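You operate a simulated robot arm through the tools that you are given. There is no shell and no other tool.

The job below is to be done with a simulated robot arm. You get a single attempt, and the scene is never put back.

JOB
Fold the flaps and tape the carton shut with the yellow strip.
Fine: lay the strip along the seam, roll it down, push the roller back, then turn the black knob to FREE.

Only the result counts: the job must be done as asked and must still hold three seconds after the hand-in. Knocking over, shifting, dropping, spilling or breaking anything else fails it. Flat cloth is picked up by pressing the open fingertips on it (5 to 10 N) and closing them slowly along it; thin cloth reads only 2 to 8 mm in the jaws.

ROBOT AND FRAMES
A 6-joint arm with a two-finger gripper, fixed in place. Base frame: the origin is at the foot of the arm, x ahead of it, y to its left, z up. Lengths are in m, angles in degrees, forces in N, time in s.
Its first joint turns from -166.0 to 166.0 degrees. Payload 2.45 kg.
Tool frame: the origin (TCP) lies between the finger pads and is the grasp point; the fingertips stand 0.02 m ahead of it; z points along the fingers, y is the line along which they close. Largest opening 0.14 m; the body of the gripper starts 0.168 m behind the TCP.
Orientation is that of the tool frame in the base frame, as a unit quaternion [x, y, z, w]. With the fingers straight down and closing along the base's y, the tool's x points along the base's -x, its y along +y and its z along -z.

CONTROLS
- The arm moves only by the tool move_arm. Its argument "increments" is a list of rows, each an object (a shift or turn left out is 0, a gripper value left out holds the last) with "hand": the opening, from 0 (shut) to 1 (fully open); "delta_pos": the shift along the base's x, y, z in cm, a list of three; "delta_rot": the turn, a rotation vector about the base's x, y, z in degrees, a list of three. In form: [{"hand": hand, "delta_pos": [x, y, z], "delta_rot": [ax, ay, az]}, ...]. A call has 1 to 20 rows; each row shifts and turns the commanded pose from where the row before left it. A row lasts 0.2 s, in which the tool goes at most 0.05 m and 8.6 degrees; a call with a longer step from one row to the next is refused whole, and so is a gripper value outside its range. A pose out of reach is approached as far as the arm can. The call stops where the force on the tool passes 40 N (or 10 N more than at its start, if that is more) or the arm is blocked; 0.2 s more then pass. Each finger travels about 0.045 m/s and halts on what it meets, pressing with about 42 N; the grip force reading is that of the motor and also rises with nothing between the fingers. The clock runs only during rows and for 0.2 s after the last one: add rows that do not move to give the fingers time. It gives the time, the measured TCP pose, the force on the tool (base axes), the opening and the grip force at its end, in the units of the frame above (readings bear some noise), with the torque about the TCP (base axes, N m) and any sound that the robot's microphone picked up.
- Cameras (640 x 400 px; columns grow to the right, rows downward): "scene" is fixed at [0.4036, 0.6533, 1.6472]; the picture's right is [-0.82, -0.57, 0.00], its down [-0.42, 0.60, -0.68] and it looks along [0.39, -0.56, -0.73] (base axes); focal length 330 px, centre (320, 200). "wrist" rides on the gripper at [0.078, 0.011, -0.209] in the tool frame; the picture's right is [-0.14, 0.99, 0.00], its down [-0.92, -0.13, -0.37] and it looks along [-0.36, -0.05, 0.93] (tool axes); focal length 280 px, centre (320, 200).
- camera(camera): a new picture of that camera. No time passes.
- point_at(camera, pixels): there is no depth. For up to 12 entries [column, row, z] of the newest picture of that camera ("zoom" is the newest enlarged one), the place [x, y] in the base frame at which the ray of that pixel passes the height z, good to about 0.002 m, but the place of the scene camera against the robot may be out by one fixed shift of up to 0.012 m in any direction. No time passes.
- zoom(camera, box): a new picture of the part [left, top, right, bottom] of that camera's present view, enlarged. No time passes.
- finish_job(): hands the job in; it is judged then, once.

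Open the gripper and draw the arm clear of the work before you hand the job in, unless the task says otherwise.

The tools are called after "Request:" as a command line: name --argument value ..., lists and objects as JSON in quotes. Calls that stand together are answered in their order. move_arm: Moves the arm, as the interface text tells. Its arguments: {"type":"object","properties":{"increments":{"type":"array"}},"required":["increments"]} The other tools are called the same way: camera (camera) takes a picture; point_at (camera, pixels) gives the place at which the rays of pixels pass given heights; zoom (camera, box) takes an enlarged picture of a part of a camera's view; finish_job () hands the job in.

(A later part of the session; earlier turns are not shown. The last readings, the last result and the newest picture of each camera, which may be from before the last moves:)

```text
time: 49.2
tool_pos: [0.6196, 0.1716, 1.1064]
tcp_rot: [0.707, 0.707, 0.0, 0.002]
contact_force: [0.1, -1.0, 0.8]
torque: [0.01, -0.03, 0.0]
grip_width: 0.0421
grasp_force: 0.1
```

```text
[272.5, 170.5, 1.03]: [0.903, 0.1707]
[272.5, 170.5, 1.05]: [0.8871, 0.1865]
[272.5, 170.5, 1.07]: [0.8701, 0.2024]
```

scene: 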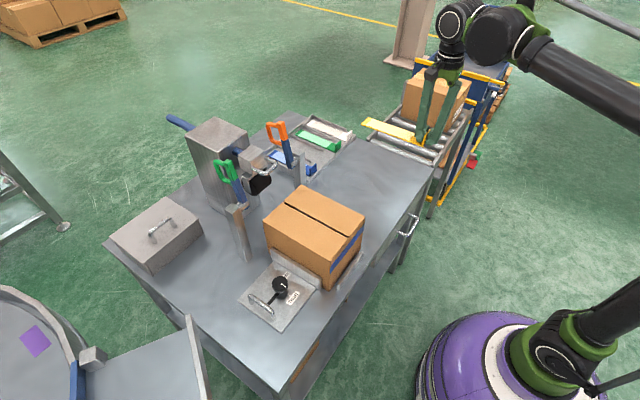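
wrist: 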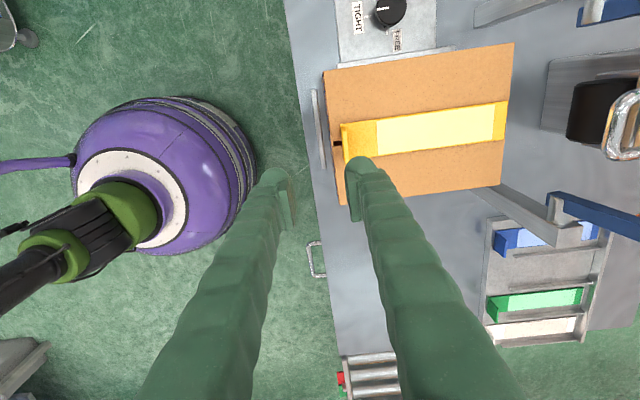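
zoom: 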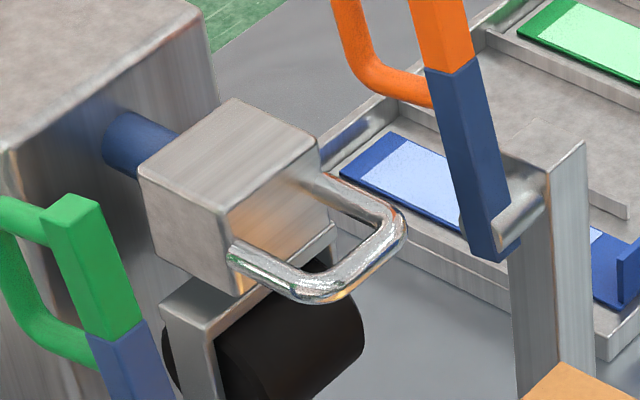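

The handle bar is at about (0.890,0.180,1.05). I rotate the tool back +90° (closing along y) and move up in front of the handle with a 9 cm opening.

Request:
move_arm --increments '[{"hand": 0.64, "delta_pos": [0, 0.1, 3], "delta_rot": [0, 0, 8.2]}, {"delta_pos": [0, 0.1, 3], "delta_rot": [0, 0, 8.2]}, {"delta_pos": [0, 0.1, 3], "delta_rot": [0, 0, 8.2]}, {"delta_pos": [0, 0.1, 0], "delta_rot": [0, 0, 8.2]}, {"delta_pos": [2, 0.1, 0], "delta_rot": [0, 0, 8.2]}, {"delta_pos": [2, 0.1, 0], "delta_rot": [0, 0, 8.2]}, {"delta_pos": [2, 0.1, 0], "delta_rot": [0, 0, 8.2]}, {"delta_pos": [2, 0.1, 0], "delta_rot": [0, 0, 8.2]}, {"delta_pos": [2, 0, 0], "delta_rot": [0, 0, 8.2]}, {"delta_pos": [2, 0, 0], "delta_rot": [0, 0, 8.2]}, {"delta_pos": [2, 0, 0], "delta_rot": [0, 0, 8]}, {"delta_pos": [0, 0, 0]}]'

Request:
camera --camera "wrist"

```text
time: 51.8
tool_pos: [0.7611, 0.1873, 1.1965]
tcp_rot: [-0.001, 1.0, 0.001, 0.0]
contact_force: [-0.1, -0.1, -0.9]
torque: [-0.03, 0.01, 0.03]
grip_width: 0.0897
grasp_force: 0.1
```

```text
taken
```

wrist: 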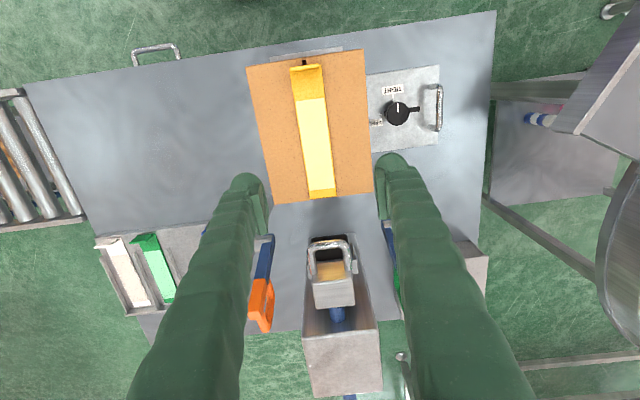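

The handle is visible around (330,255). I zoom in to measure its legs.

Request:
zoom --camera "wrist" --box '[280, 210, 400, 330]'

Request:
point_at --camera "zoom" --pixels '[[320, 200, 1.05]]'

```text
3.33 times, centred on (340, 270) of wrist
```

zoom: 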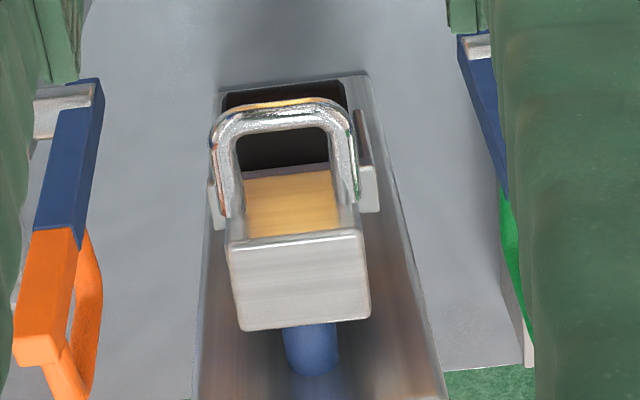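

```text
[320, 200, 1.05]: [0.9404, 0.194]
```

I query the legs and bar at z=1.05.

Request:
point_at --camera "zoom" --pixels '[[213, 165, 1.05], [357, 160, 1.05], [280, 115, 1.05], [280, 100, 1.05], [222, 212, 1.05], [358, 205, 1.05], [240, 240, 1.06], [360, 228, 1.06]]'

```text
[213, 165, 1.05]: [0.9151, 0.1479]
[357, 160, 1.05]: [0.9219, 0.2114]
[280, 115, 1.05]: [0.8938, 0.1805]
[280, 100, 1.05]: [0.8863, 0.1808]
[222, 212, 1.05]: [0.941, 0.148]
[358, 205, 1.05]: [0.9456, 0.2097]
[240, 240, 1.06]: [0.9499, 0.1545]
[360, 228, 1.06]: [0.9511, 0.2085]
```

Handle legs: y 0.148–0.2105, x 0.90–0.945, bar at x≈0.893. I move above (0.912,0.1795) and lower to z≈1.10 first.

Request:
move_arm --increments '[{"hand": 0.64, "delta_pos": [4, -0.4, 0]}, {"delta_pos": [4, -0.4, 0]}, {"delta_pos": [4, 0, 0]}, {"delta_pos": [3.1, 0, 0]}, {"delta_pos": [0, 0, -4]}, {"delta_pos": [0, 0, -4]}, {"delta_pos": [0, 0, -1.5]}, {"delta_pos": [0, 0, 0]}]'

Request:
camera --camera "wrist"

Request:
zoom --camera "scene" --box '[200, 90, 340, 210]'

```text
time: 53.6
tool_pos: [0.8872, 0.1766, 1.0967]
tcp_rot: [0.0, 1.0, 0.0, 0.001]
contact_force: [-0.3, 0.2, -0.1]
torque: [0.04, 0.0, 0.0]
grip_width: 0.0896
grasp_force: 0.1
out of reach, approached as far as the arm can: row 4
```

```text
taken
```

wrist: 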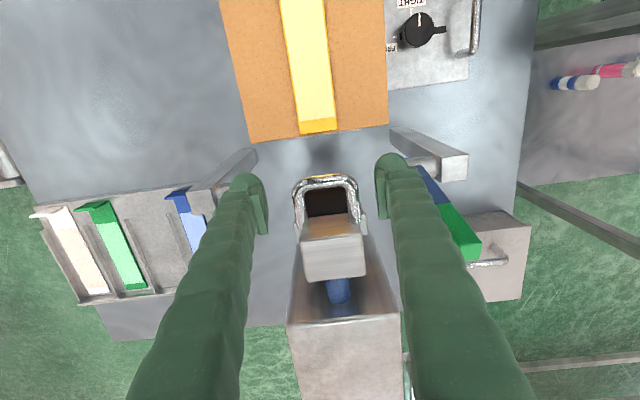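

```text
3.33 times, centred on (270, 150) of scene
```

zoom: 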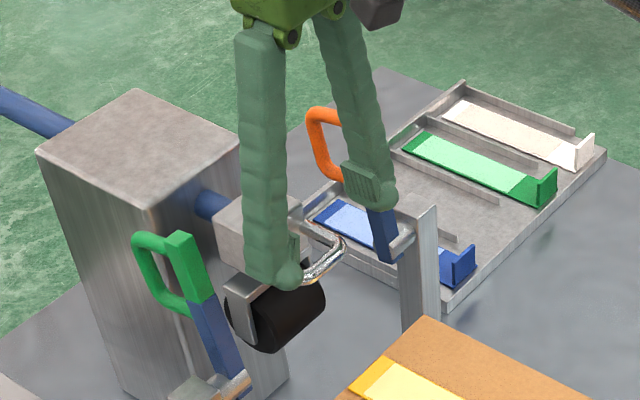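

Row 4 hit the reach limit at that height; I'm at (0.887,0.177,1.097). Lower down the reach grows, so I descend to 1.075 while moving +x and correcting y.

Request:
move_arm --increments '[{"hand": 0.64, "delta_pos": [0.5, 0.3, -1]}, {"delta_pos": [0.6, 0, -0.7]}, {"delta_pos": [0.6, 0, -0.5]}, {"delta_pos": [0, 0, 0]}]'

Request:
zoom --camera "wrist" --box '[230, 140, 430, 290]'

Request:
zoom --camera "scene" --box '[220, 110, 320, 200]'

```text
time: 54.6
tool_pos: [0.9033, 0.1807, 1.0768]
tcp_rot: [0.0, 1.0, 0.001, 0.0]
contact_force: [-0.2, -0.2, -0.2]
torque: [-0.02, 0.01, 0.01]
grip_width: 0.0898
grasp_force: 0.1
```

```text
2.67 times, centred on (330, 215) of wrist
```

zoom: 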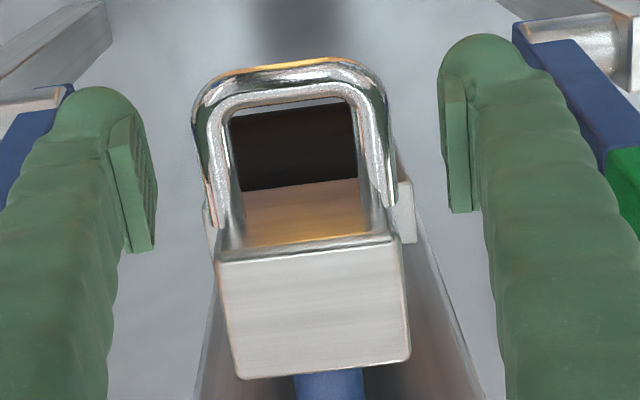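

```text
4.44 times, centred on (270, 155) of scene
```

zoom: 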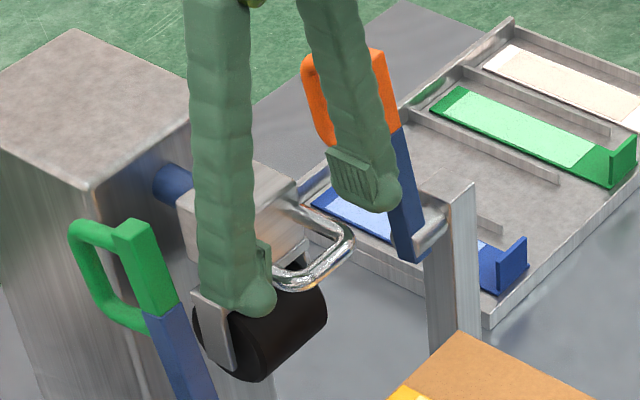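

The fingers straddle the handle legs. I lower 1.8 cm and close slowly on the legs.

Request:
move_arm --increments '[{"hand": 0.64, "delta_pos": [0.2, -0.1, -0.9]}, {"delta_pos": [0, 0, -0.9]}, {"delta_pos": [0, 0, 0]}]'

Request:
zoom --camera "scene" --box '[220, 110, 320, 200]'

```text
time: 55.4
tool_pos: [0.9076, 0.1793, 1.0582]
tcp_rot: [0.0, 1.0, 0.001, 0.001]
contact_force: [0.2, 0.5, 0.4]
torque: [-0.02, 0.0, 0.0]
grip_width: 0.0896
grasp_force: 0.1
```

```text
4.44 times, centred on (270, 155) of scene
```

zoom: 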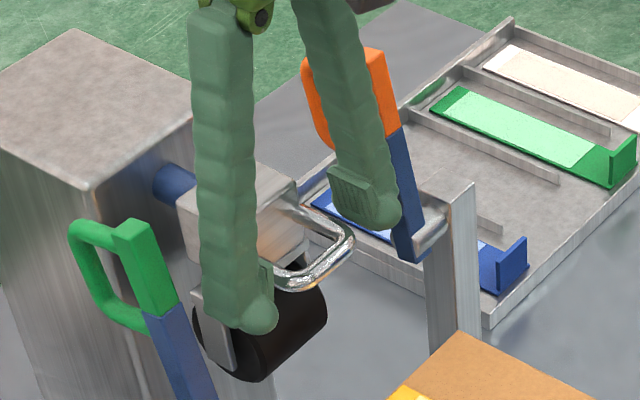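

No contact; I close on the handle legs and expect a width of about 0.06.

Request:
move_arm --increments '[{"hand": 0.5}, {"hand": 0.42}, {"hand": 0.35}, {"hand": 0.3}, {"hand": 0.3}]'

Request:
zoom --camera "wrist" --box '[230, 140, 430, 290]'

Request:
zoom --camera "scene" --box '[220, 110, 320, 200]'

```text
time: 56.6
tool_pos: [0.9073, 0.1803, 1.0584]
tcp_rot: [0.0, 1.0, 0.001, 0.0]
contact_force: [1.2, 2.9, 1.0]
torque: [0.14, -0.07, 0.54]
grip_width: 0.0613
grasp_force: 45.1
```

```text
2.67 times, centred on (330, 215) of wrist
```

zoom: 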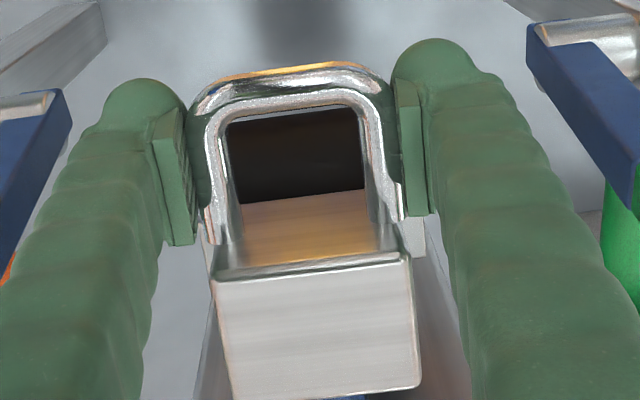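

```text
4.44 times, centred on (270, 155) of scene
```

zoom: 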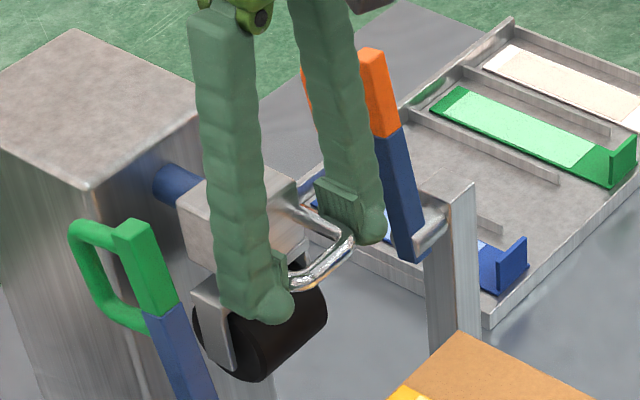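

Gripped at 0.061. I pull the roller slowly in −x, watching forces.

Request:
move_arm --increments '[{"hand": 0.3, "delta_pos": [-0.5, 0, 0]}, {"delta_pos": [-0.5, 0, 0]}, {"delta_pos": [-1, 0, 0]}, {"delta_pos": [-1, 0, 0]}, {"delta_pos": [-1, 0, 0]}, {"delta_pos": [0, 0, 0]}]'

Request:
zoom --camera "scene" --box '[210, 110, 370, 230]'

Request:
camera --camera "wrist"

```text
time: 58.0
tool_pos: [0.8665, 0.1791, 1.0592]
tcp_rot: [0.0, 1.0, 0.001, 0.001]
contact_force: [-1.7, 4.2, -35.1]
torque: [0.16, 0.44, 0.59]
grip_width: 0.0615
grasp_force: 45.1
```

```text
3.33 times, centred on (290, 170) of scene
```

zoom: 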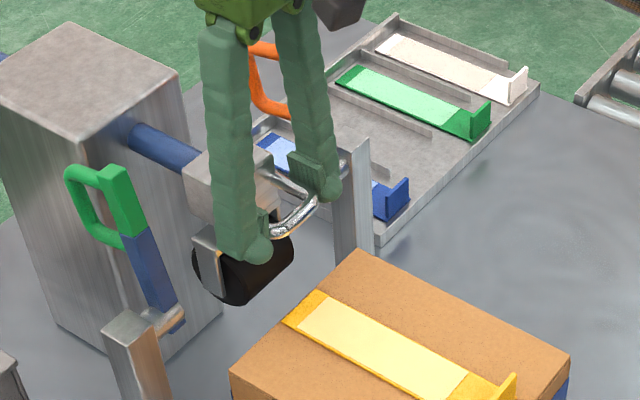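

```text
taken
```

wrist: 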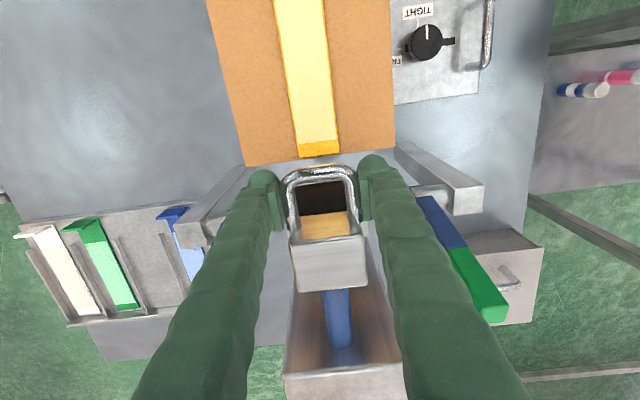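

The roller moves, but the rail pulls the tool down with 35 N, so I lower the command by 2 mm to relax.

Request:
move_arm --increments '[{"hand": 0.3, "delta_pos": [0, 0, -0.1]}, {"delta_pos": [0, 0, -0.1]}, {"delta_pos": [0, 0, 0]}]'

```text
time: 58.8
tool_pos: [0.8653, 0.1808, 1.059]
tcp_rot: [0.0, 1.0, 0.001, 0.002]
contact_force: [0.6, 8.1, 21.0]
torque: [-0.08, 0.19, 0.46]
grip_width: 0.0615
grasp_force: 45.1
```

Now +21 N; I raise 0.7 mm to balance and continue to pull −x.

Request:
move_arm --increments '[{"hand": 0.3, "delta_pos": [0, -0.05, 0.07]}, {"delta_pos": [-0.5, 0, 0]}, {"delta_pos": [-1, 0, 0]}, {"delta_pos": [-1, 0, 0]}, {"delta_pos": [-1, 0, 0]}, {"delta_pos": [0, 0, 0]}]'

Request:
zoom --camera "scene" --box '[210, 110, 370, 230]'

```text
time: 60.0
tool_pos: [0.8361, 0.18, 1.0585]
tcp_rot: [0.0, 1.0, 0.002, 0.003]
contact_force: [0.5, 7.6, 20.3]
torque: [-0.26, -0.03, 0.53]
grip_width: 0.0615
grasp_force: 45.1
stopped in row 5: the force on the tool passed its limit at 44 N (the readings are from after the stop); the commanded pose is now the measured one
```

```text
3.33 times, centred on (290, 170) of scene
```

zoom: 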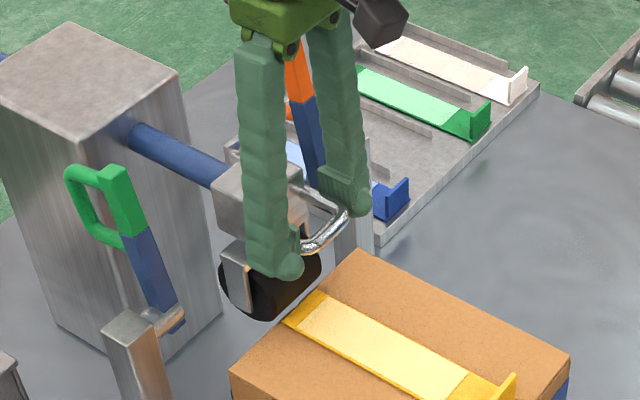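

The x-force is small, so it's just height mismatch. I zoom to see the roller against the carton edge before going on.

Request:
zoom --camera "scene" --box '[250, 150, 330, 210]'

Request:
camera --camera "wrist"

```text
6.67 times, centred on (290, 180) of scene
```

zoom: 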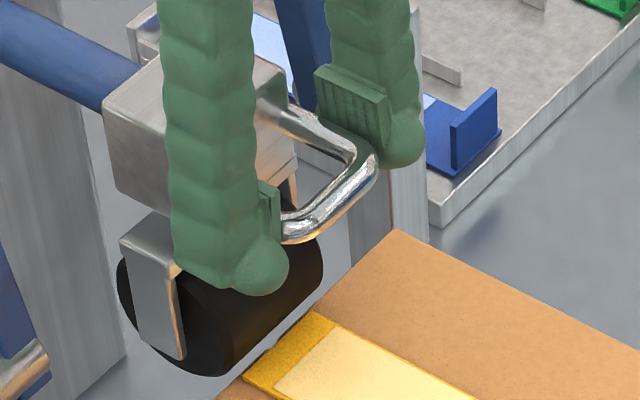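

```text
taken
```

wrist: 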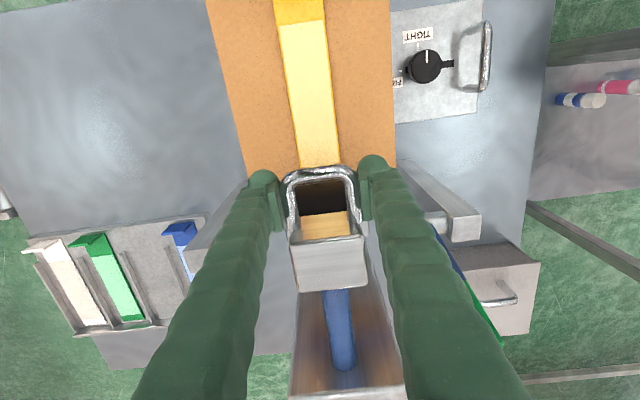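

I estimate the roller's lower edge height from the scene rays at the known y≈0.215 plane.

Request:
point_at --camera "scene" --pixels '[[269, 204, 0.93], [269, 204, 0.96], [269, 204, 0.99], [275.7, 206.2, 0.93], [275.7, 206.2, 0.95], [275.7, 206.2, 0.97], [267.5, 194, 0.96], [267.5, 194, 0.98], [267.5, 194, 1.0]]'

```text
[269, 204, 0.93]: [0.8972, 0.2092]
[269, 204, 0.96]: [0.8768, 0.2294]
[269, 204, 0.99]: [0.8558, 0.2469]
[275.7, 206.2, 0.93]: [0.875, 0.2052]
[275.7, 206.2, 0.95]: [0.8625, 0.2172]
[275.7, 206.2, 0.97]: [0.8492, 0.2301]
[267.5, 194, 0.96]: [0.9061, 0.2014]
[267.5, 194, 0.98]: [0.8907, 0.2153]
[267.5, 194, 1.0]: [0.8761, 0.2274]
```

The roller's bottom is near z≈0.95, matching the strip's top. I continue in smaller steps with a 0.7 mm lift to balance.

Request:
move_arm --increments '[{"hand": 0.3, "delta_pos": [0, -0.05, 0.07]}, {"delta_pos": [0, 0, 0]}]'

```text
time: 60.6
tool_pos: [0.8365, 0.1799, 1.0581]
tcp_rot: [0.0, 1.0, 0.001, 0.002]
contact_force: [0.3, 10.0, 10.4]
torque: [0.28, -0.34, 0.63]
grip_width: 0.0613
grasp_force: 44.5
```

I correct y by +1 mm and z by +0.3 mm, then pull on in small steps.

Request:
move_arm --increments '[{"hand": 0.3, "delta_pos": [-0.3, 0.1, 0.03]}, {"delta_pos": [-0.6, 0, 0]}, {"delta_pos": [-0.6, 0, 0]}, {"delta_pos": [-0.6, 0, 0]}, {"delta_pos": [0, 0, 0]}]'

Request:
zoom --camera "scene" --box '[240, 140, 340, 220]'

```text
time: 61.8
tool_pos: [0.8141, 0.1793, 1.0583]
tcp_rot: [0.001, 1.0, 0.0, 0.001]
contact_force: [2.9, 5.0, 2.0]
torque: [0.09, -0.22, 0.25]
grip_width: 0.0616
grasp_force: 45.4
```

```text
5.00 times, centred on (290, 180) of scene
```

zoom: 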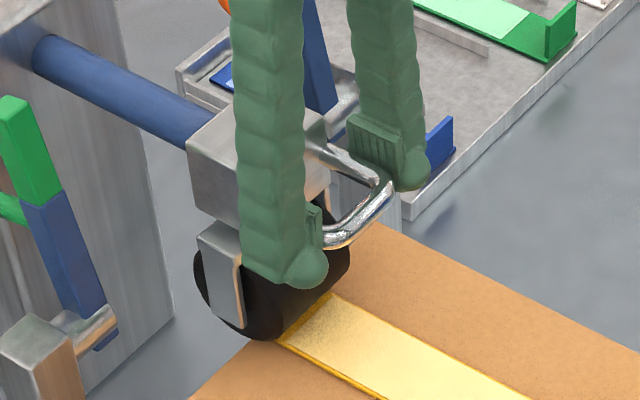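

The roller is rolling onto the strip, forces low. I continue pulling −x.

Request:
move_arm --increments '[{"hand": 0.3, "delta_pos": [-0.7, 0.02, 0]}, {"delta_pos": [-0.7, 0, 0]}, {"delta_pos": [-0.7, 0, 0]}, {"delta_pos": [-0.7, 0, 0]}, {"delta_pos": [-0.7, 0, 0]}, {"delta_pos": [0, 0, 0]}]'

Request:
zoom --camera "scene" --box '[240, 140, 380, 260]'

```text
time: 63.2
tool_pos: [0.7792, 0.1795, 1.0588]
tcp_rot: [0.0, 1.0, 0.002, 0.001]
contact_force: [-1.3, -5.3, -5.6]
torque: [-0.05, 0.04, 0.29]
grip_width: 0.0614
grasp_force: 45.1
```

```text
3.33 times, centred on (310, 200) of scene
```

zoom: 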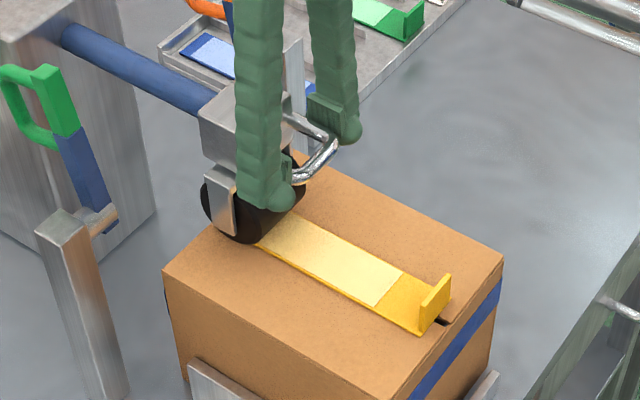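

The roller advances along the strip with small forces. I keep pulling in −x.

Request:
move_arm --increments '[{"hand": 0.3, "delta_pos": [-0.7, -0.02, 0]}, {"delta_pos": [-0.7, 0, -0.02]}, {"delta_pos": [-0.7, 0, 0]}, {"delta_pos": [-0.7, 0, 0]}, {"delta_pos": [-0.7, 0, 0]}, {"delta_pos": [0, 0, 0]}]'

Request:
zoom --camera "scene" --box '[240, 140, 380, 260]'

```text
time: 64.6
tool_pos: [0.7446, 0.1797, 1.0582]
tcp_rot: [0.0, 1.0, 0.001, 0.002]
contact_force: [0.3, -4.8, 5.3]
torque: [-0.11, 0.23, 0.41]
grip_width: 0.0613
grasp_force: 45.1
```

```text
3.33 times, centred on (310, 200) of scene
```

zoom: 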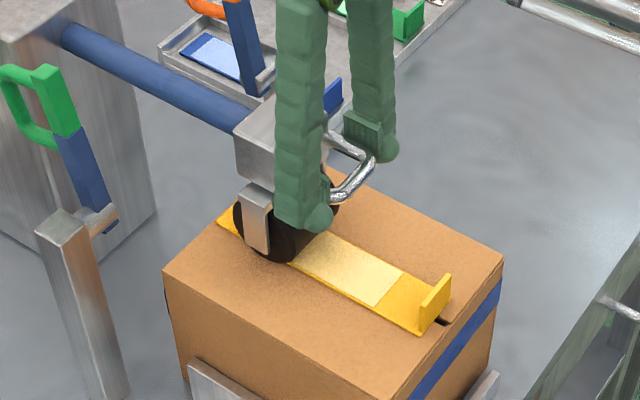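

Request:
move_arm --increments '[{"hand": 0.3, "delta_pos": [-0.7, 0.02, 0]}, {"delta_pos": [-0.7, 0, 0.02]}, {"delta_pos": [-0.7, 0, 0]}, {"delta_pos": [-0.7, 0, 0]}, {"delta_pos": [-0.7, 0, 0]}, {"delta_pos": [0, 0, 0]}]'

Request:
zoom --camera "scene" --box '[240, 140, 380, 260]'

```text
time: 66.0
tool_pos: [0.7091, 0.1807, 1.0587]
tcp_rot: [0.0, 1.0, 0.0, 0.001]
contact_force: [-0.5, -1.9, -13.4]
torque: [0.12, 0.07, 0.33]
grip_width: 0.0614
grasp_force: 45.3
```

```text
3.33 times, centred on (310, 200) of scene
```

zoom: 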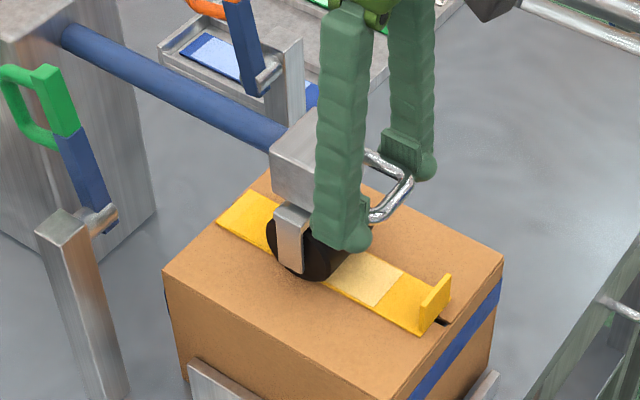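

The pale area turns solid yellow behind the roller – it shows what has been rolled down. I continue until the pale part is all gone.

Request:
move_arm --increments '[{"hand": 0.3, "delta_pos": [-0.7, 0.02, -0.03]}, {"delta_pos": [-0.7, 0, -0.02]}, {"delta_pos": [-0.7, 0, 0]}, {"delta_pos": [-0.6, 0, 0]}, {"delta_pos": [0, 0, 0]}]'

Request:
zoom --camera "scene" --box '[240, 140, 380, 260]'

Request:
camera --camera "wrist"

```text
time: 67.2
tool_pos: [0.6817, 0.1785, 1.0581]
tcp_rot: [0.0, 1.0, 0.001, 0.002]
contact_force: [-1.4, -2.4, 39.5]
torque: [-0.14, -0.37, 0.59]
grip_width: 0.0613
grasp_force: 45.0
```

```text
3.33 times, centred on (310, 200) of scene
```

zoom: 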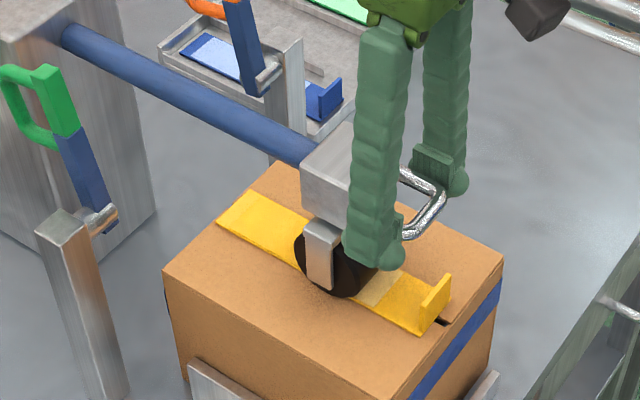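

```text
taken
```

wrist: 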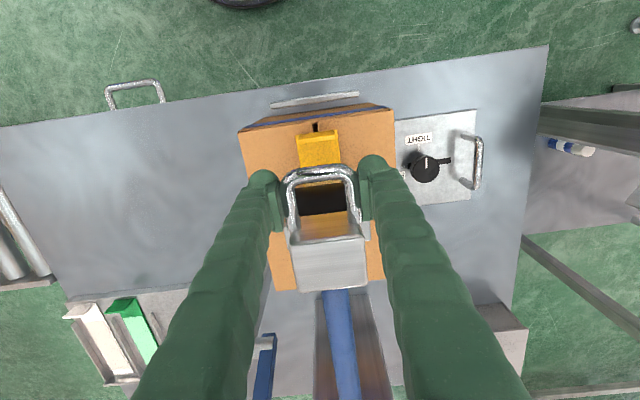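

Up-force 39 N, so I raise 1.2 mm, then pull the last ~2 cm in small steps to clear the remaining pale patch, watching for tab contact.

Request:
move_arm --increments '[{"hand": 0.3, "delta_pos": [0, 0.03, 0.12]}, {"delta_pos": [-0.4, 0, 0]}, {"delta_pos": [-0.5, 0, 0]}, {"delta_pos": [-0.5, 0, 0]}, {"delta_pos": [0, 0, 0]}]'

Request:
zoom --camera "scene" --box '[270, 170, 380, 260]'

```text
time: 68.4
tool_pos: [0.6683, 0.1794, 1.0591]
tcp_rot: [0.0, 1.0, 0.0, 0.002]
contact_force: [-0.1, -4.5, 2.5]
torque: [0.02, -0.09, 0.5]
grip_width: 0.0616
grasp_force: 44.6
```

```text
4.44 times, centred on (325, 215) of scene
```

zoom: 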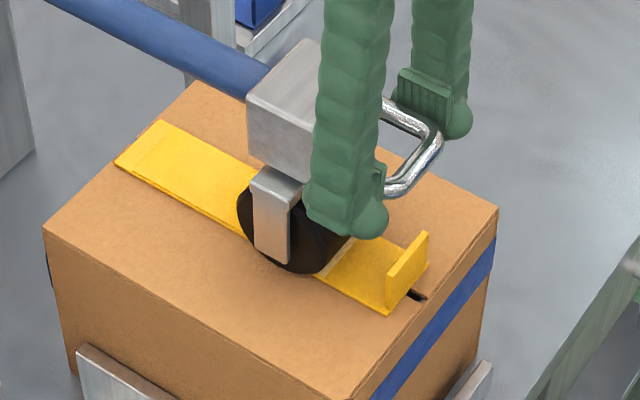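

Only a pale sliver remains ahead of the roller. I move another 1.2 cm in small steps.

Request:
move_arm --increments '[{"hand": 0.3, "delta_pos": [-0.4, 0.02, 0]}, {"delta_pos": [-0.4, 0, 0]}, {"delta_pos": [-0.4, 0, 0]}, {"delta_pos": [0, 0, 0]}]'

Request:
zoom --camera "scene" --box '[270, 170, 380, 260]'

Request:
camera --camera "wrist"

```text
time: 69.4
tool_pos: [0.6573, 0.1794, 1.0594]
tcp_rot: [0.001, 1.0, 0.001, 0.001]
contact_force: [0.0, -8.6, -28.2]
torque: [0.15, 0.09, 0.44]
grip_width: 0.0615
grasp_force: 44.7
```

```text
4.44 times, centred on (325, 215) of scene
```

zoom: 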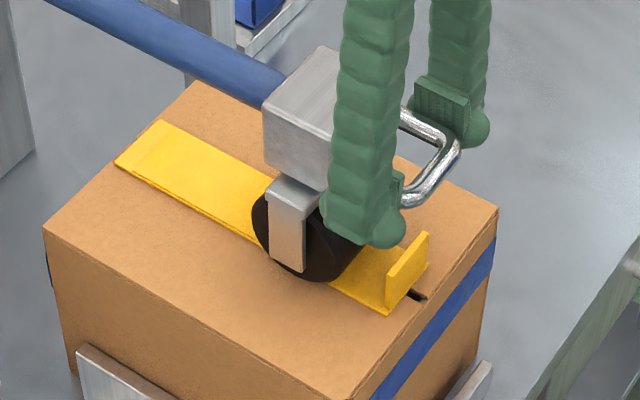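

```text
taken
```

wrist: 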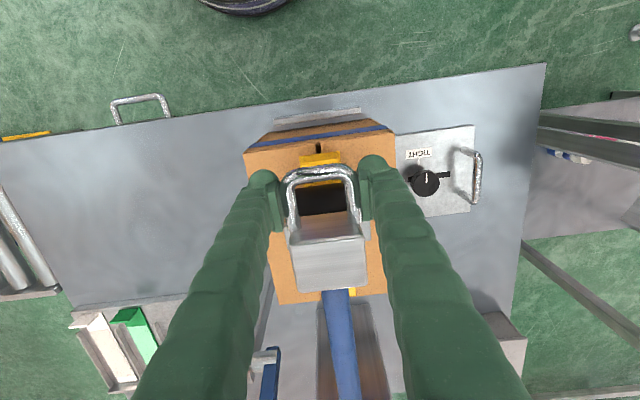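

The visible strip is all solid yellow; for safety I relax z by 1 mm and go another 5 mm, then check closely.

Request:
move_arm --increments '[{"hand": 0.3, "delta_pos": [0, -0.03, -0.1]}, {"delta_pos": [-0.3, 0, 0]}, {"delta_pos": [-0.2, 0, 0]}, {"delta_pos": [0, 0, 0]}]'

Request:
zoom --camera "scene" --box '[295, 195, 365, 245]'

Request:
zoom --camera "wrist" --box '[280, 130, 370, 230]'

```text
time: 70.4
tool_pos: [0.6514, 0.179, 1.0581]
tcp_rot: [0.0, 1.0, 0.001, 0.002]
contact_force: [1.2, -11.0, 16.6]
torque: [-0.28, 0.22, 0.2]
grip_width: 0.0617
grasp_force: 45.1
```

```text
8.00 times, centred on (330, 220) of scene
```

zoom: 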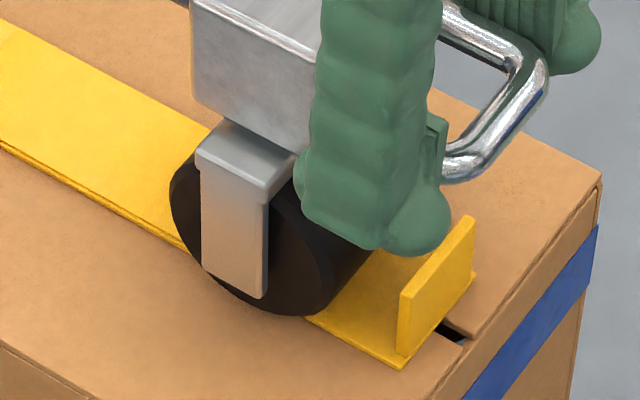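

```text
4.00 times, centred on (325, 180) of wrist
```

zoom: 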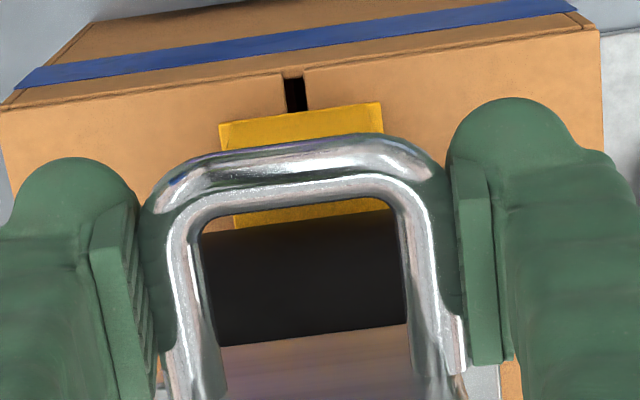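

All the pale area is gone. Now I push the roller back in +x with balance corrections.

Request:
move_arm --increments '[{"hand": 0.3, "delta_pos": [0.3, -0.06, 0.05]}, {"delta_pos": [0.7, 0, 0]}, {"delta_pos": [0.7, 0, 0]}, {"delta_pos": [0.7, 0, 0]}, {"delta_pos": [0.7, 0, 0]}, {"delta_pos": [0.7, 0, 0]}, {"delta_pos": [0, 0, 0]}]'

Request:
zoom --camera "scene" --box '[240, 140, 380, 260]'

```text
time: 71.6
tool_pos: [0.682, 0.1792, 1.058]
tcp_rot: [-0.002, 1.0, 0.001, 0.001]
contact_force: [-0.3, 0.1, -15.0]
torque: [0.21, -0.2, 0.24]
grip_width: 0.0615
grasp_force: 45.2
stopped in row 6: the force on the tool passed its limit at 41 N (the readings are from after the stop); the commanded pose is now the measured one
```

```text
3.33 times, centred on (310, 200) of scene
```

zoom: 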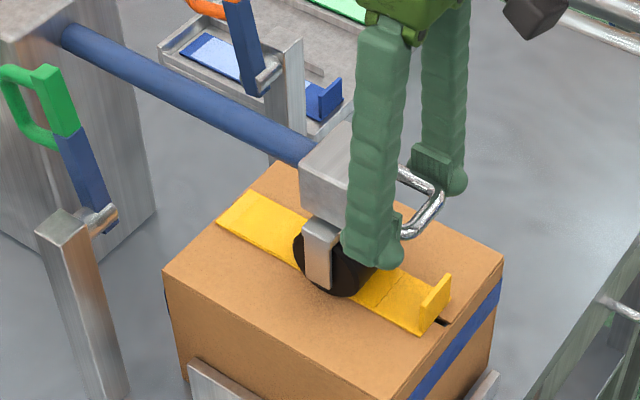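

The strip is fully solid yellow. It stopped on a height mismatch only; I lower 0.5 mm and continue pushing back.

Request:
move_arm --increments '[{"hand": 0.3, "delta_pos": [0.3, 0, -0.05]}, {"delta_pos": [0.7, 0, 0]}, {"delta_pos": [0.7, 0, 0]}, {"delta_pos": [0.7, 0, 0]}, {"delta_pos": [0, 0, 0]}]'

```text
time: 72.8
tool_pos: [0.7056, 0.1788, 1.0582]
tcp_rot: [-0.002, 1.0, 0.002, 0.002]
contact_force: [1.2, 17.8, 7.1]
torque: [0.36, 0.12, 0.44]
grip_width: 0.0619
grasp_force: 44.9
```

Forces are low apart from y; I correct +0.8 mm in y and keep pushing.

Request:
move_arm --increments '[{"hand": 0.3, "delta_pos": [0.5, 0.08, 0.02]}, {"delta_pos": [0.7, 0, 0]}, {"delta_pos": [0.7, 0, 0]}, {"delta_pos": [0.7, 0, 0]}, {"delta_pos": [0.7, 0, 0]}, {"delta_pos": [0, 0, 0]}]'

```text
time: 74.2
tool_pos: [0.7406, 0.1792, 1.0592]
tcp_rot: [0.001, 1.0, 0.001, 0.002]
contact_force: [-1.4, 4.4, -25.2]
torque: [0.03, -0.27, 0.82]
grip_width: 0.0612
grasp_force: 44.9
```

Request:
move_arm --increments '[{"hand": 0.3, "delta_pos": [0.3, 0.02, -0.1]}, {"delta_pos": [0.7, 0, 0]}, {"delta_pos": [0.7, 0, 0]}, {"delta_pos": [0.7, 0, 0]}, {"delta_pos": [0.7, 0, 0]}, {"delta_pos": [0.7, 0, 0]}, {"delta_pos": [0, 0, 0]}]'

```text
time: 75.8
tool_pos: [0.7779, 0.1788, 1.0587]
tcp_rot: [0.0, 1.0, 0.001, 0.001]
contact_force: [0.6, -3.6, 19.9]
torque: [-0.17, -0.25, 0.32]
grip_width: 0.0617
grasp_force: 45.4
stopped in row 7: the force on the tool passed its limit at 41 N (the readings are from after the stop); the commanded pose is now the measured one
```

The roller is back to TCP x≈0.778. I raise 0.6 mm and continue with balancing.

Request:
move_arm --increments '[{"hand": 0.3, "delta_pos": [0.3, 0, 0.06]}, {"delta_pos": [0.7, 0, 0]}, {"delta_pos": [0.7, 0, 0]}, {"delta_pos": [0.7, 0, 0]}, {"delta_pos": [0.7, 0, 0]}, {"delta_pos": [0, 0, 0]}]'

```text
time: 77.2
tool_pos: [0.8092, 0.1799, 1.0588]
tcp_rot: [0.0, 1.0, 0.002, 0.003]
contact_force: [1.2, -12.6, 5.2]
torque: [0.02, -0.32, -0.01]
grip_width: 0.0615
grasp_force: 45.3
```

Request:
move_arm --increments '[{"hand": 0.3, "delta_pos": [0.5, -0.07, 0.01]}, {"delta_pos": [0.7, 0, 0]}, {"delta_pos": [0.7, 0, 0]}, {"delta_pos": [0.7, 0, 0]}, {"delta_pos": [0.7, 0, 0]}, {"delta_pos": [0, 0, 0]}]'

Request:
zoom --camera "scene" --box '[220, 110, 380, 260]'

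```text
time: 78.6
tool_pos: [0.8412, 0.1796, 1.0585]
tcp_rot: [0.0, 1.0, 0.001, 0.002]
contact_force: [-0.7, -3.1, 12.9]
torque: [-0.05, -0.08, 0.75]
grip_width: 0.0615
grasp_force: 45.0
```

```text
2.67 times, centred on (300, 185) of scene
```

zoom: 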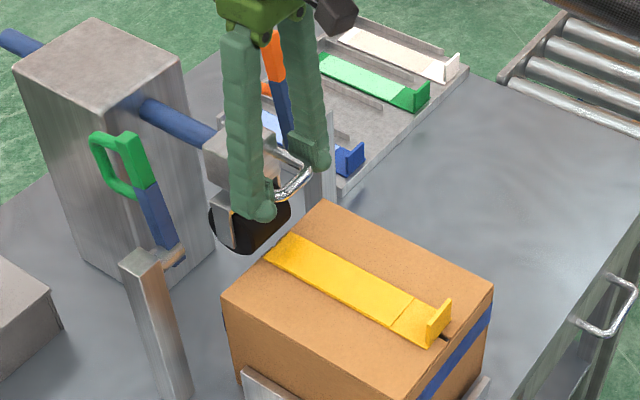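

The whole strip is solid yellow, and the roller is nearly off the carton. I push on to its home at TCP x≈0.907.

Request:
move_arm --increments '[{"hand": 0.3, "delta_pos": [0.5, -0.02, 0.04]}, {"delta_pos": [0.7, 0, 0]}, {"delta_pos": [0.7, 0, 0]}, {"delta_pos": [0.7, 0, 0]}, {"delta_pos": [0.7, 0, 0]}, {"delta_pos": [0, 0, 0]}]'

```text
time: 80.0
tool_pos: [0.8744, 0.1795, 1.0592]
tcp_rot: [0.0, 1.0, 0.001, 0.0]
contact_force: [0.2, -0.2, -14.4]
torque: [0.01, 0.15, 0.7]
grip_width: 0.0614
grasp_force: 45.2
```

Request:
move_arm --increments '[{"hand": 0.3, "delta_pos": [0.5, 0, -0.05]}, {"delta_pos": [0.7, 0, 0]}, {"delta_pos": [0.7, 0, 0]}, {"delta_pos": [0.7, 0, 0]}, {"delta_pos": [0.4, 0, 0]}, {"delta_pos": [0, 0, 0]}]'

Request:
zoom --camera "scene" --box '[220, 110, 320, 200]'

```text
time: 81.4
tool_pos: [0.9062, 0.18, 1.0589]
tcp_rot: [-0.001, 1.0, 0.001, 0.002]
contact_force: [-0.5, 4.8, -6.9]
torque: [0.03, 0.4, 0.4]
grip_width: 0.0614
grasp_force: 45.2
```

```text
4.44 times, centred on (270, 155) of scene
```

zoom: 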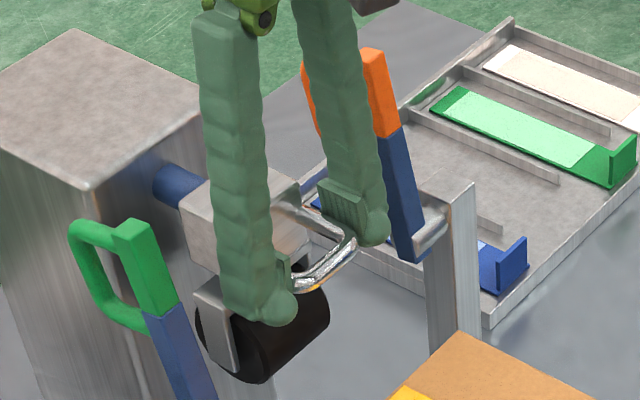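

It looks essentially at its original place; I push another 3 mm to feel for the end stop.

Request:
move_arm --increments '[{"hand": 0.3, "delta_pos": [0.15, -0.02, -0.02]}, {"delta_pos": [0.15, 0, 0]}, {"delta_pos": [0, 0, 0]}]'

Request:
zoom --camera "scene" --box '[220, 110, 320, 200]'

```text
time: 82.2
tool_pos: [0.9069, 0.1788, 1.0589]
tcp_rot: [-0.001, 1.0, 0.001, 0.002]
contact_force: [-1.9, 10.0, 13.5]
torque: [0.02, 0.12, 0.45]
grip_width: 0.0616
grasp_force: 45.5
```

```text
4.44 times, centred on (270, 155) of scene
```

zoom: 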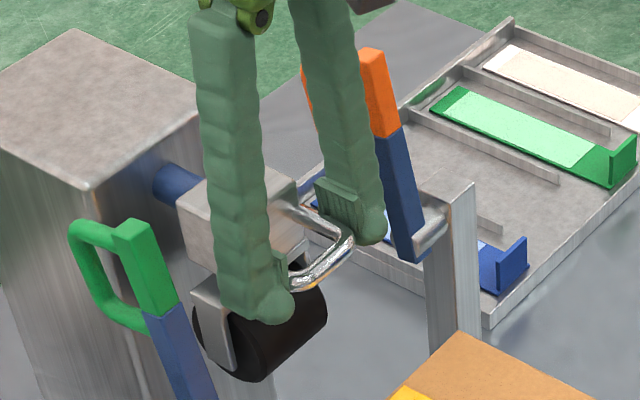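

It matches the original picture, so the roller is home. I open the fingers and lift straight up, then back away in −x.

Request:
move_arm --increments '[{"hand": 0.46}, {"hand": 0.5}, {"hand": 0.6}, {"hand": 0.64}, {"hand": 0.64}, {"delta_pos": [0, 0, 1]}, {"delta_pos": [0, 0, 2]}, {"delta_pos": [-0.5, 0, 3]}, {"delta_pos": [-2, 0, 4]}, {"delta_pos": [-4, 0, 2]}, {"delta_pos": [-4, 0, 0]}, {"delta_pos": [-4, 0, 0]}, {"delta_pos": [0, 0, 0]}]'

Request:
camera --camera "wrist"

Request:
camera --camera "scene"

```text
time: 85.0
tool_pos: [0.7634, 0.1796, 1.1795]
tcp_rot: [0.0, 1.0, 0.001, 0.002]
contact_force: [0.3, 0.0, -0.3]
torque: [-0.01, 0.01, -0.02]
grip_width: 0.0897
grasp_force: 0.1
```

```text
taken
```

wrist: 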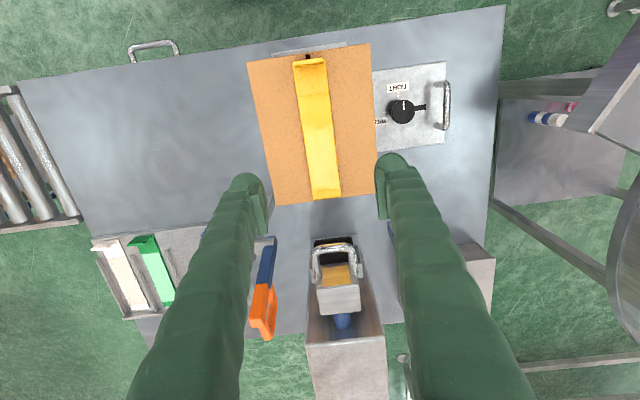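

```text
taken
```

scene: 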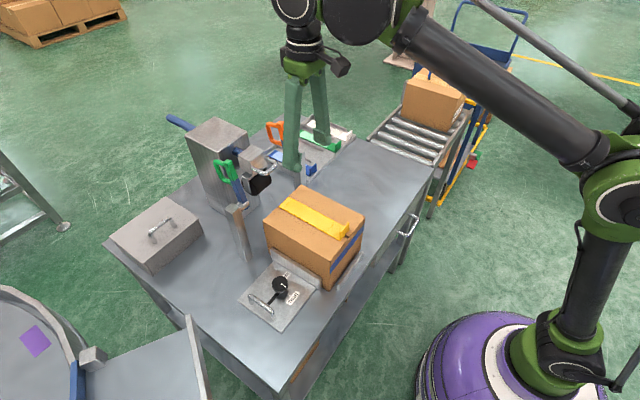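

The strip is rolled down and the roller is back. I zoom on the strip and the knob to measure the knob.

Request:
zoom --camera "wrist" --box '[365, 60, 461, 160]'

Request:
point_at --camera "zoom" --pixels '[[320, 200, 0.8], [320, 200, 0.82]]'

Request:
zoom --camera "wrist" --box '[240, 35, 390, 215]'

Request:
zoom --camera "scene" --box '[235, 255, 335, 330]'

```text
4.00 times, centred on (413, 110) of wrist
```

zoom: 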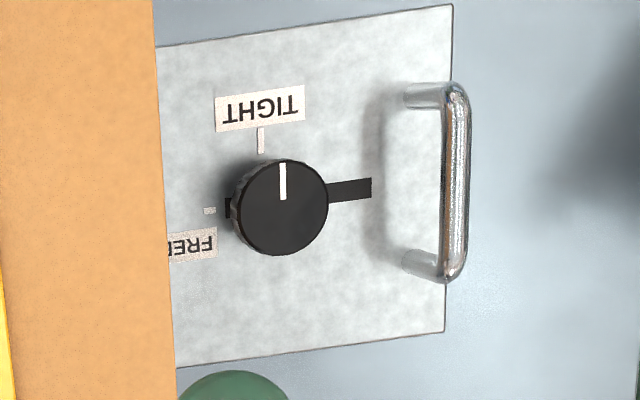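

```text
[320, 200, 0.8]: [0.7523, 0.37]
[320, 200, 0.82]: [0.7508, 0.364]
```

```text
2.22 times, centred on (315, 125) of wrist
```

zoom: 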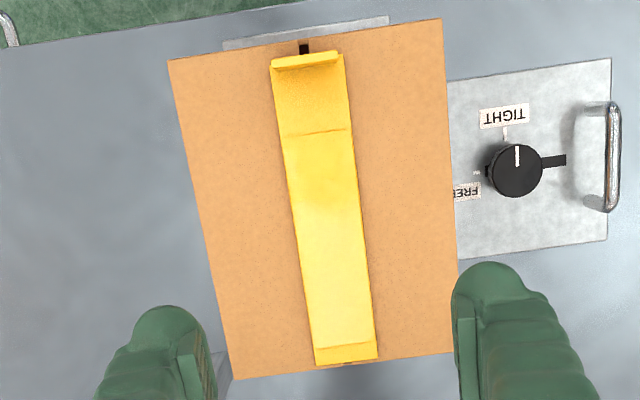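

```text
5.33 times, centred on (285, 292) of scene
```

zoom: 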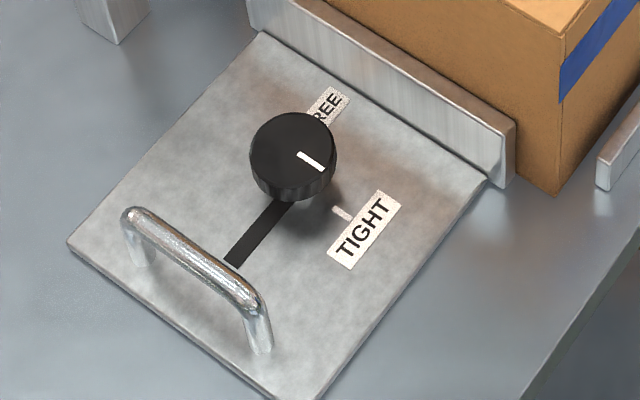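

I triangulate the knob: top centre at wrist (403.75,111.75), scene (279.4,282.3); ticks for its axis at the plate.

Request:
point_at --camera "wrist" --pixels '[[403.75, 111.75, 0.8], [403.75, 111.75, 0.82], [403.75, 111.75, 0.84], [398.25, 95, 0.78], [385.5, 112.5, 0.78], [398.25, 95, 0.79], [385.5, 112.5, 0.79]]'

Request:
point_at --camera "scene" --pixels '[[279.4, 282.3, 0.8], [279.4, 282.3, 0.82], [279.4, 282.3, 0.84]]'

Request:
zoom --camera "scene" --box '[260, 175, 370, 260]'

```text
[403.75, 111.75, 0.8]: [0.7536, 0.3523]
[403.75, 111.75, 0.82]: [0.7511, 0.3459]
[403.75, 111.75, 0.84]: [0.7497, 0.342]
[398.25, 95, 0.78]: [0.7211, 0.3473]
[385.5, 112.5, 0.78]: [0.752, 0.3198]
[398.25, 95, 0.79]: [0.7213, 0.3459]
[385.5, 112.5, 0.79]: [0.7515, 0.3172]
```

```text
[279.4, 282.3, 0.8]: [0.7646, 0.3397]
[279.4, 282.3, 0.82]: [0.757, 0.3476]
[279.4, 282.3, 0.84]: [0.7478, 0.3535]
```

```text
4.71 times, centred on (315, 218) of scene
```

zoom: 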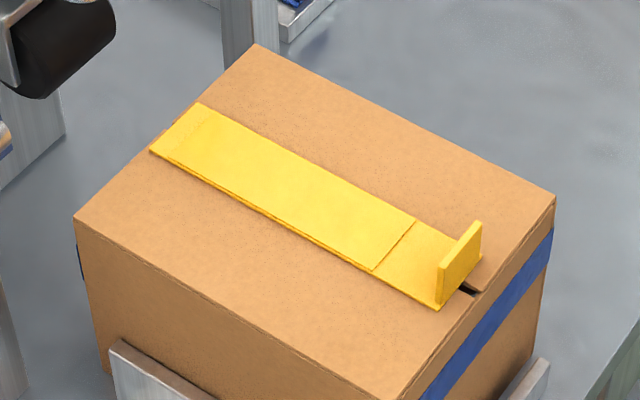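

The knob axis is at about (0.752,0.346), top z≈0.82, diameter ≈0.045. I move above it with the tool yawed −45°, so that the +90° turn stays centred, opening 9 cm.

Request:
move_arm --increments '[{"hand": 0.64, "delta_pos": [0, 2.8, 0], "delta_rot": [0, 0, -7.5]}, {"delta_pos": [0, 2.8, 0], "delta_rot": [0, 0, -7.5]}, {"delta_pos": [-0.3, 2.8, 0], "delta_rot": [0, 0, -7.5]}, {"delta_pos": [-0.3, 2.8, -1], "delta_rot": [0, 0, -7.5]}, {"delta_pos": [-0.3, 2.8, -2], "delta_rot": [0, 0, -7.5]}, {"delta_pos": [-0.2, 2.6, -3], "delta_rot": [0, 0, -7.5]}, {"delta_pos": [0, 0, -4]}, {"delta_pos": [0, 0, -4]}, {"delta_pos": [0, 0, -3]}, {"delta_pos": [0, 0, 0]}]'

Request:
camera --camera "wrist"

Request:
zoom --camera "scene" --box '[200, 170, 360, 330]'

```text
time: 87.2
tool_pos: [0.7519, 0.346, 1.0108]
tcp_rot: [0.382, 0.924, 0.0, 0.002]
contact_force: [-0.2, -0.6, 0.2]
torque: [0.01, -0.03, -0.03]
grip_width: 0.0896
grasp_force: 0.0
```

```text
taken
```

wrist: 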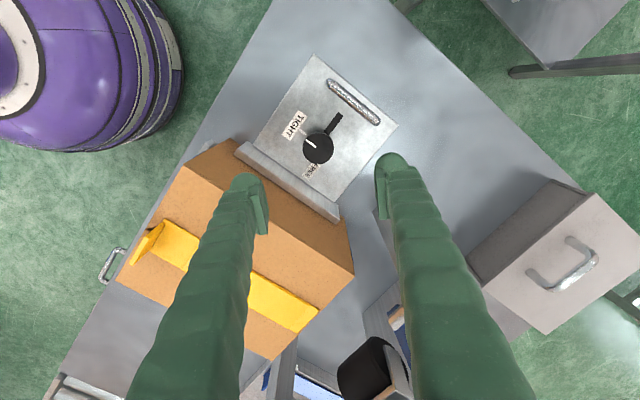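

```text
2.50 times, centred on (280, 250) of scene
```

zoom: 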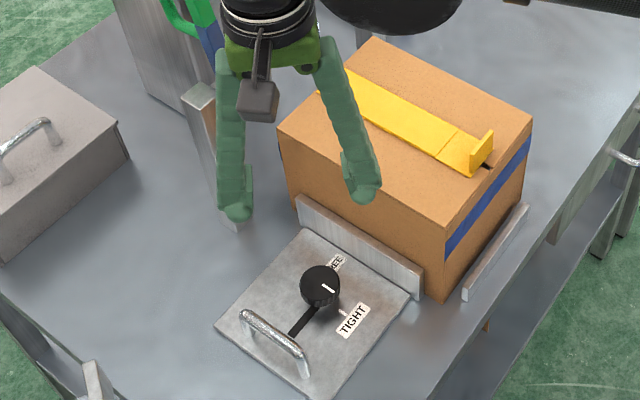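

I narrow the opening to ~6.6 cm for clearance from the clamp wall, and re-measure the knob in this closer view.

Request:
move_arm --increments '[{"hand": 0.47}, {"hand": 0.47}, {"hand": 0.47}]'

Request:
zoom --camera "wrist" --box '[230, 50, 420, 230]'

Request:
point_at --camera "zoom" --pixels '[[320, 200, 0.82]]'

```text
time: 88.0
tool_pos: [0.7514, 0.3464, 1.011]
tcp_rot: [0.383, 0.924, 0.001, 0.002]
contact_force: [0.8, 0.1, 1.0]
torque: [0.03, 0.01, 0.04]
grip_width: 0.066
grasp_force: 0.1
```

```text
2.22 times, centred on (325, 140) of wrist
```

zoom: 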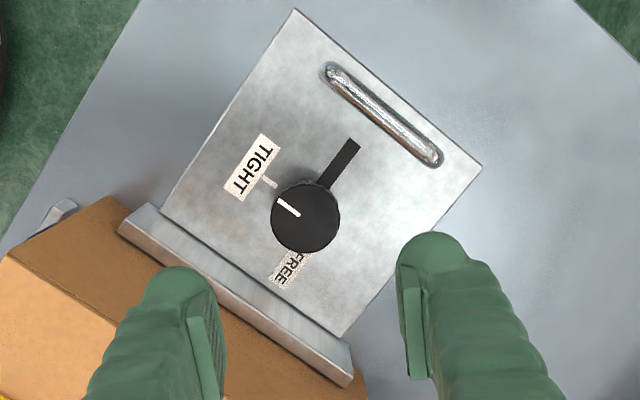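

```text
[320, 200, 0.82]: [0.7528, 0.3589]
```

I query the knob's top centre and edges and the clamp wall.

Request:
point_at --camera "zoom" --pixels '[[306, 217, 0.81], [306, 217, 0.82], [306, 217, 0.83], [272, 217, 0.82], [340, 217, 0.82], [150, 205, 0.83], [352, 385, 0.83], [120, 225, 0.83], [275, 187, 0.785], [385, 110, 0.81]]'

```text
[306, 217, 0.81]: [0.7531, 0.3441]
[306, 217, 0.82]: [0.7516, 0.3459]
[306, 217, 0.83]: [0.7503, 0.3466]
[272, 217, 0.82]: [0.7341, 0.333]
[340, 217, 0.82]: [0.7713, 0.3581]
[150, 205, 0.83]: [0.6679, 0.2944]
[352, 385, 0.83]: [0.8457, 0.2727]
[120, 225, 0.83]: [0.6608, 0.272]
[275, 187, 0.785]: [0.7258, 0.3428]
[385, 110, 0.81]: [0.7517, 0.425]
```

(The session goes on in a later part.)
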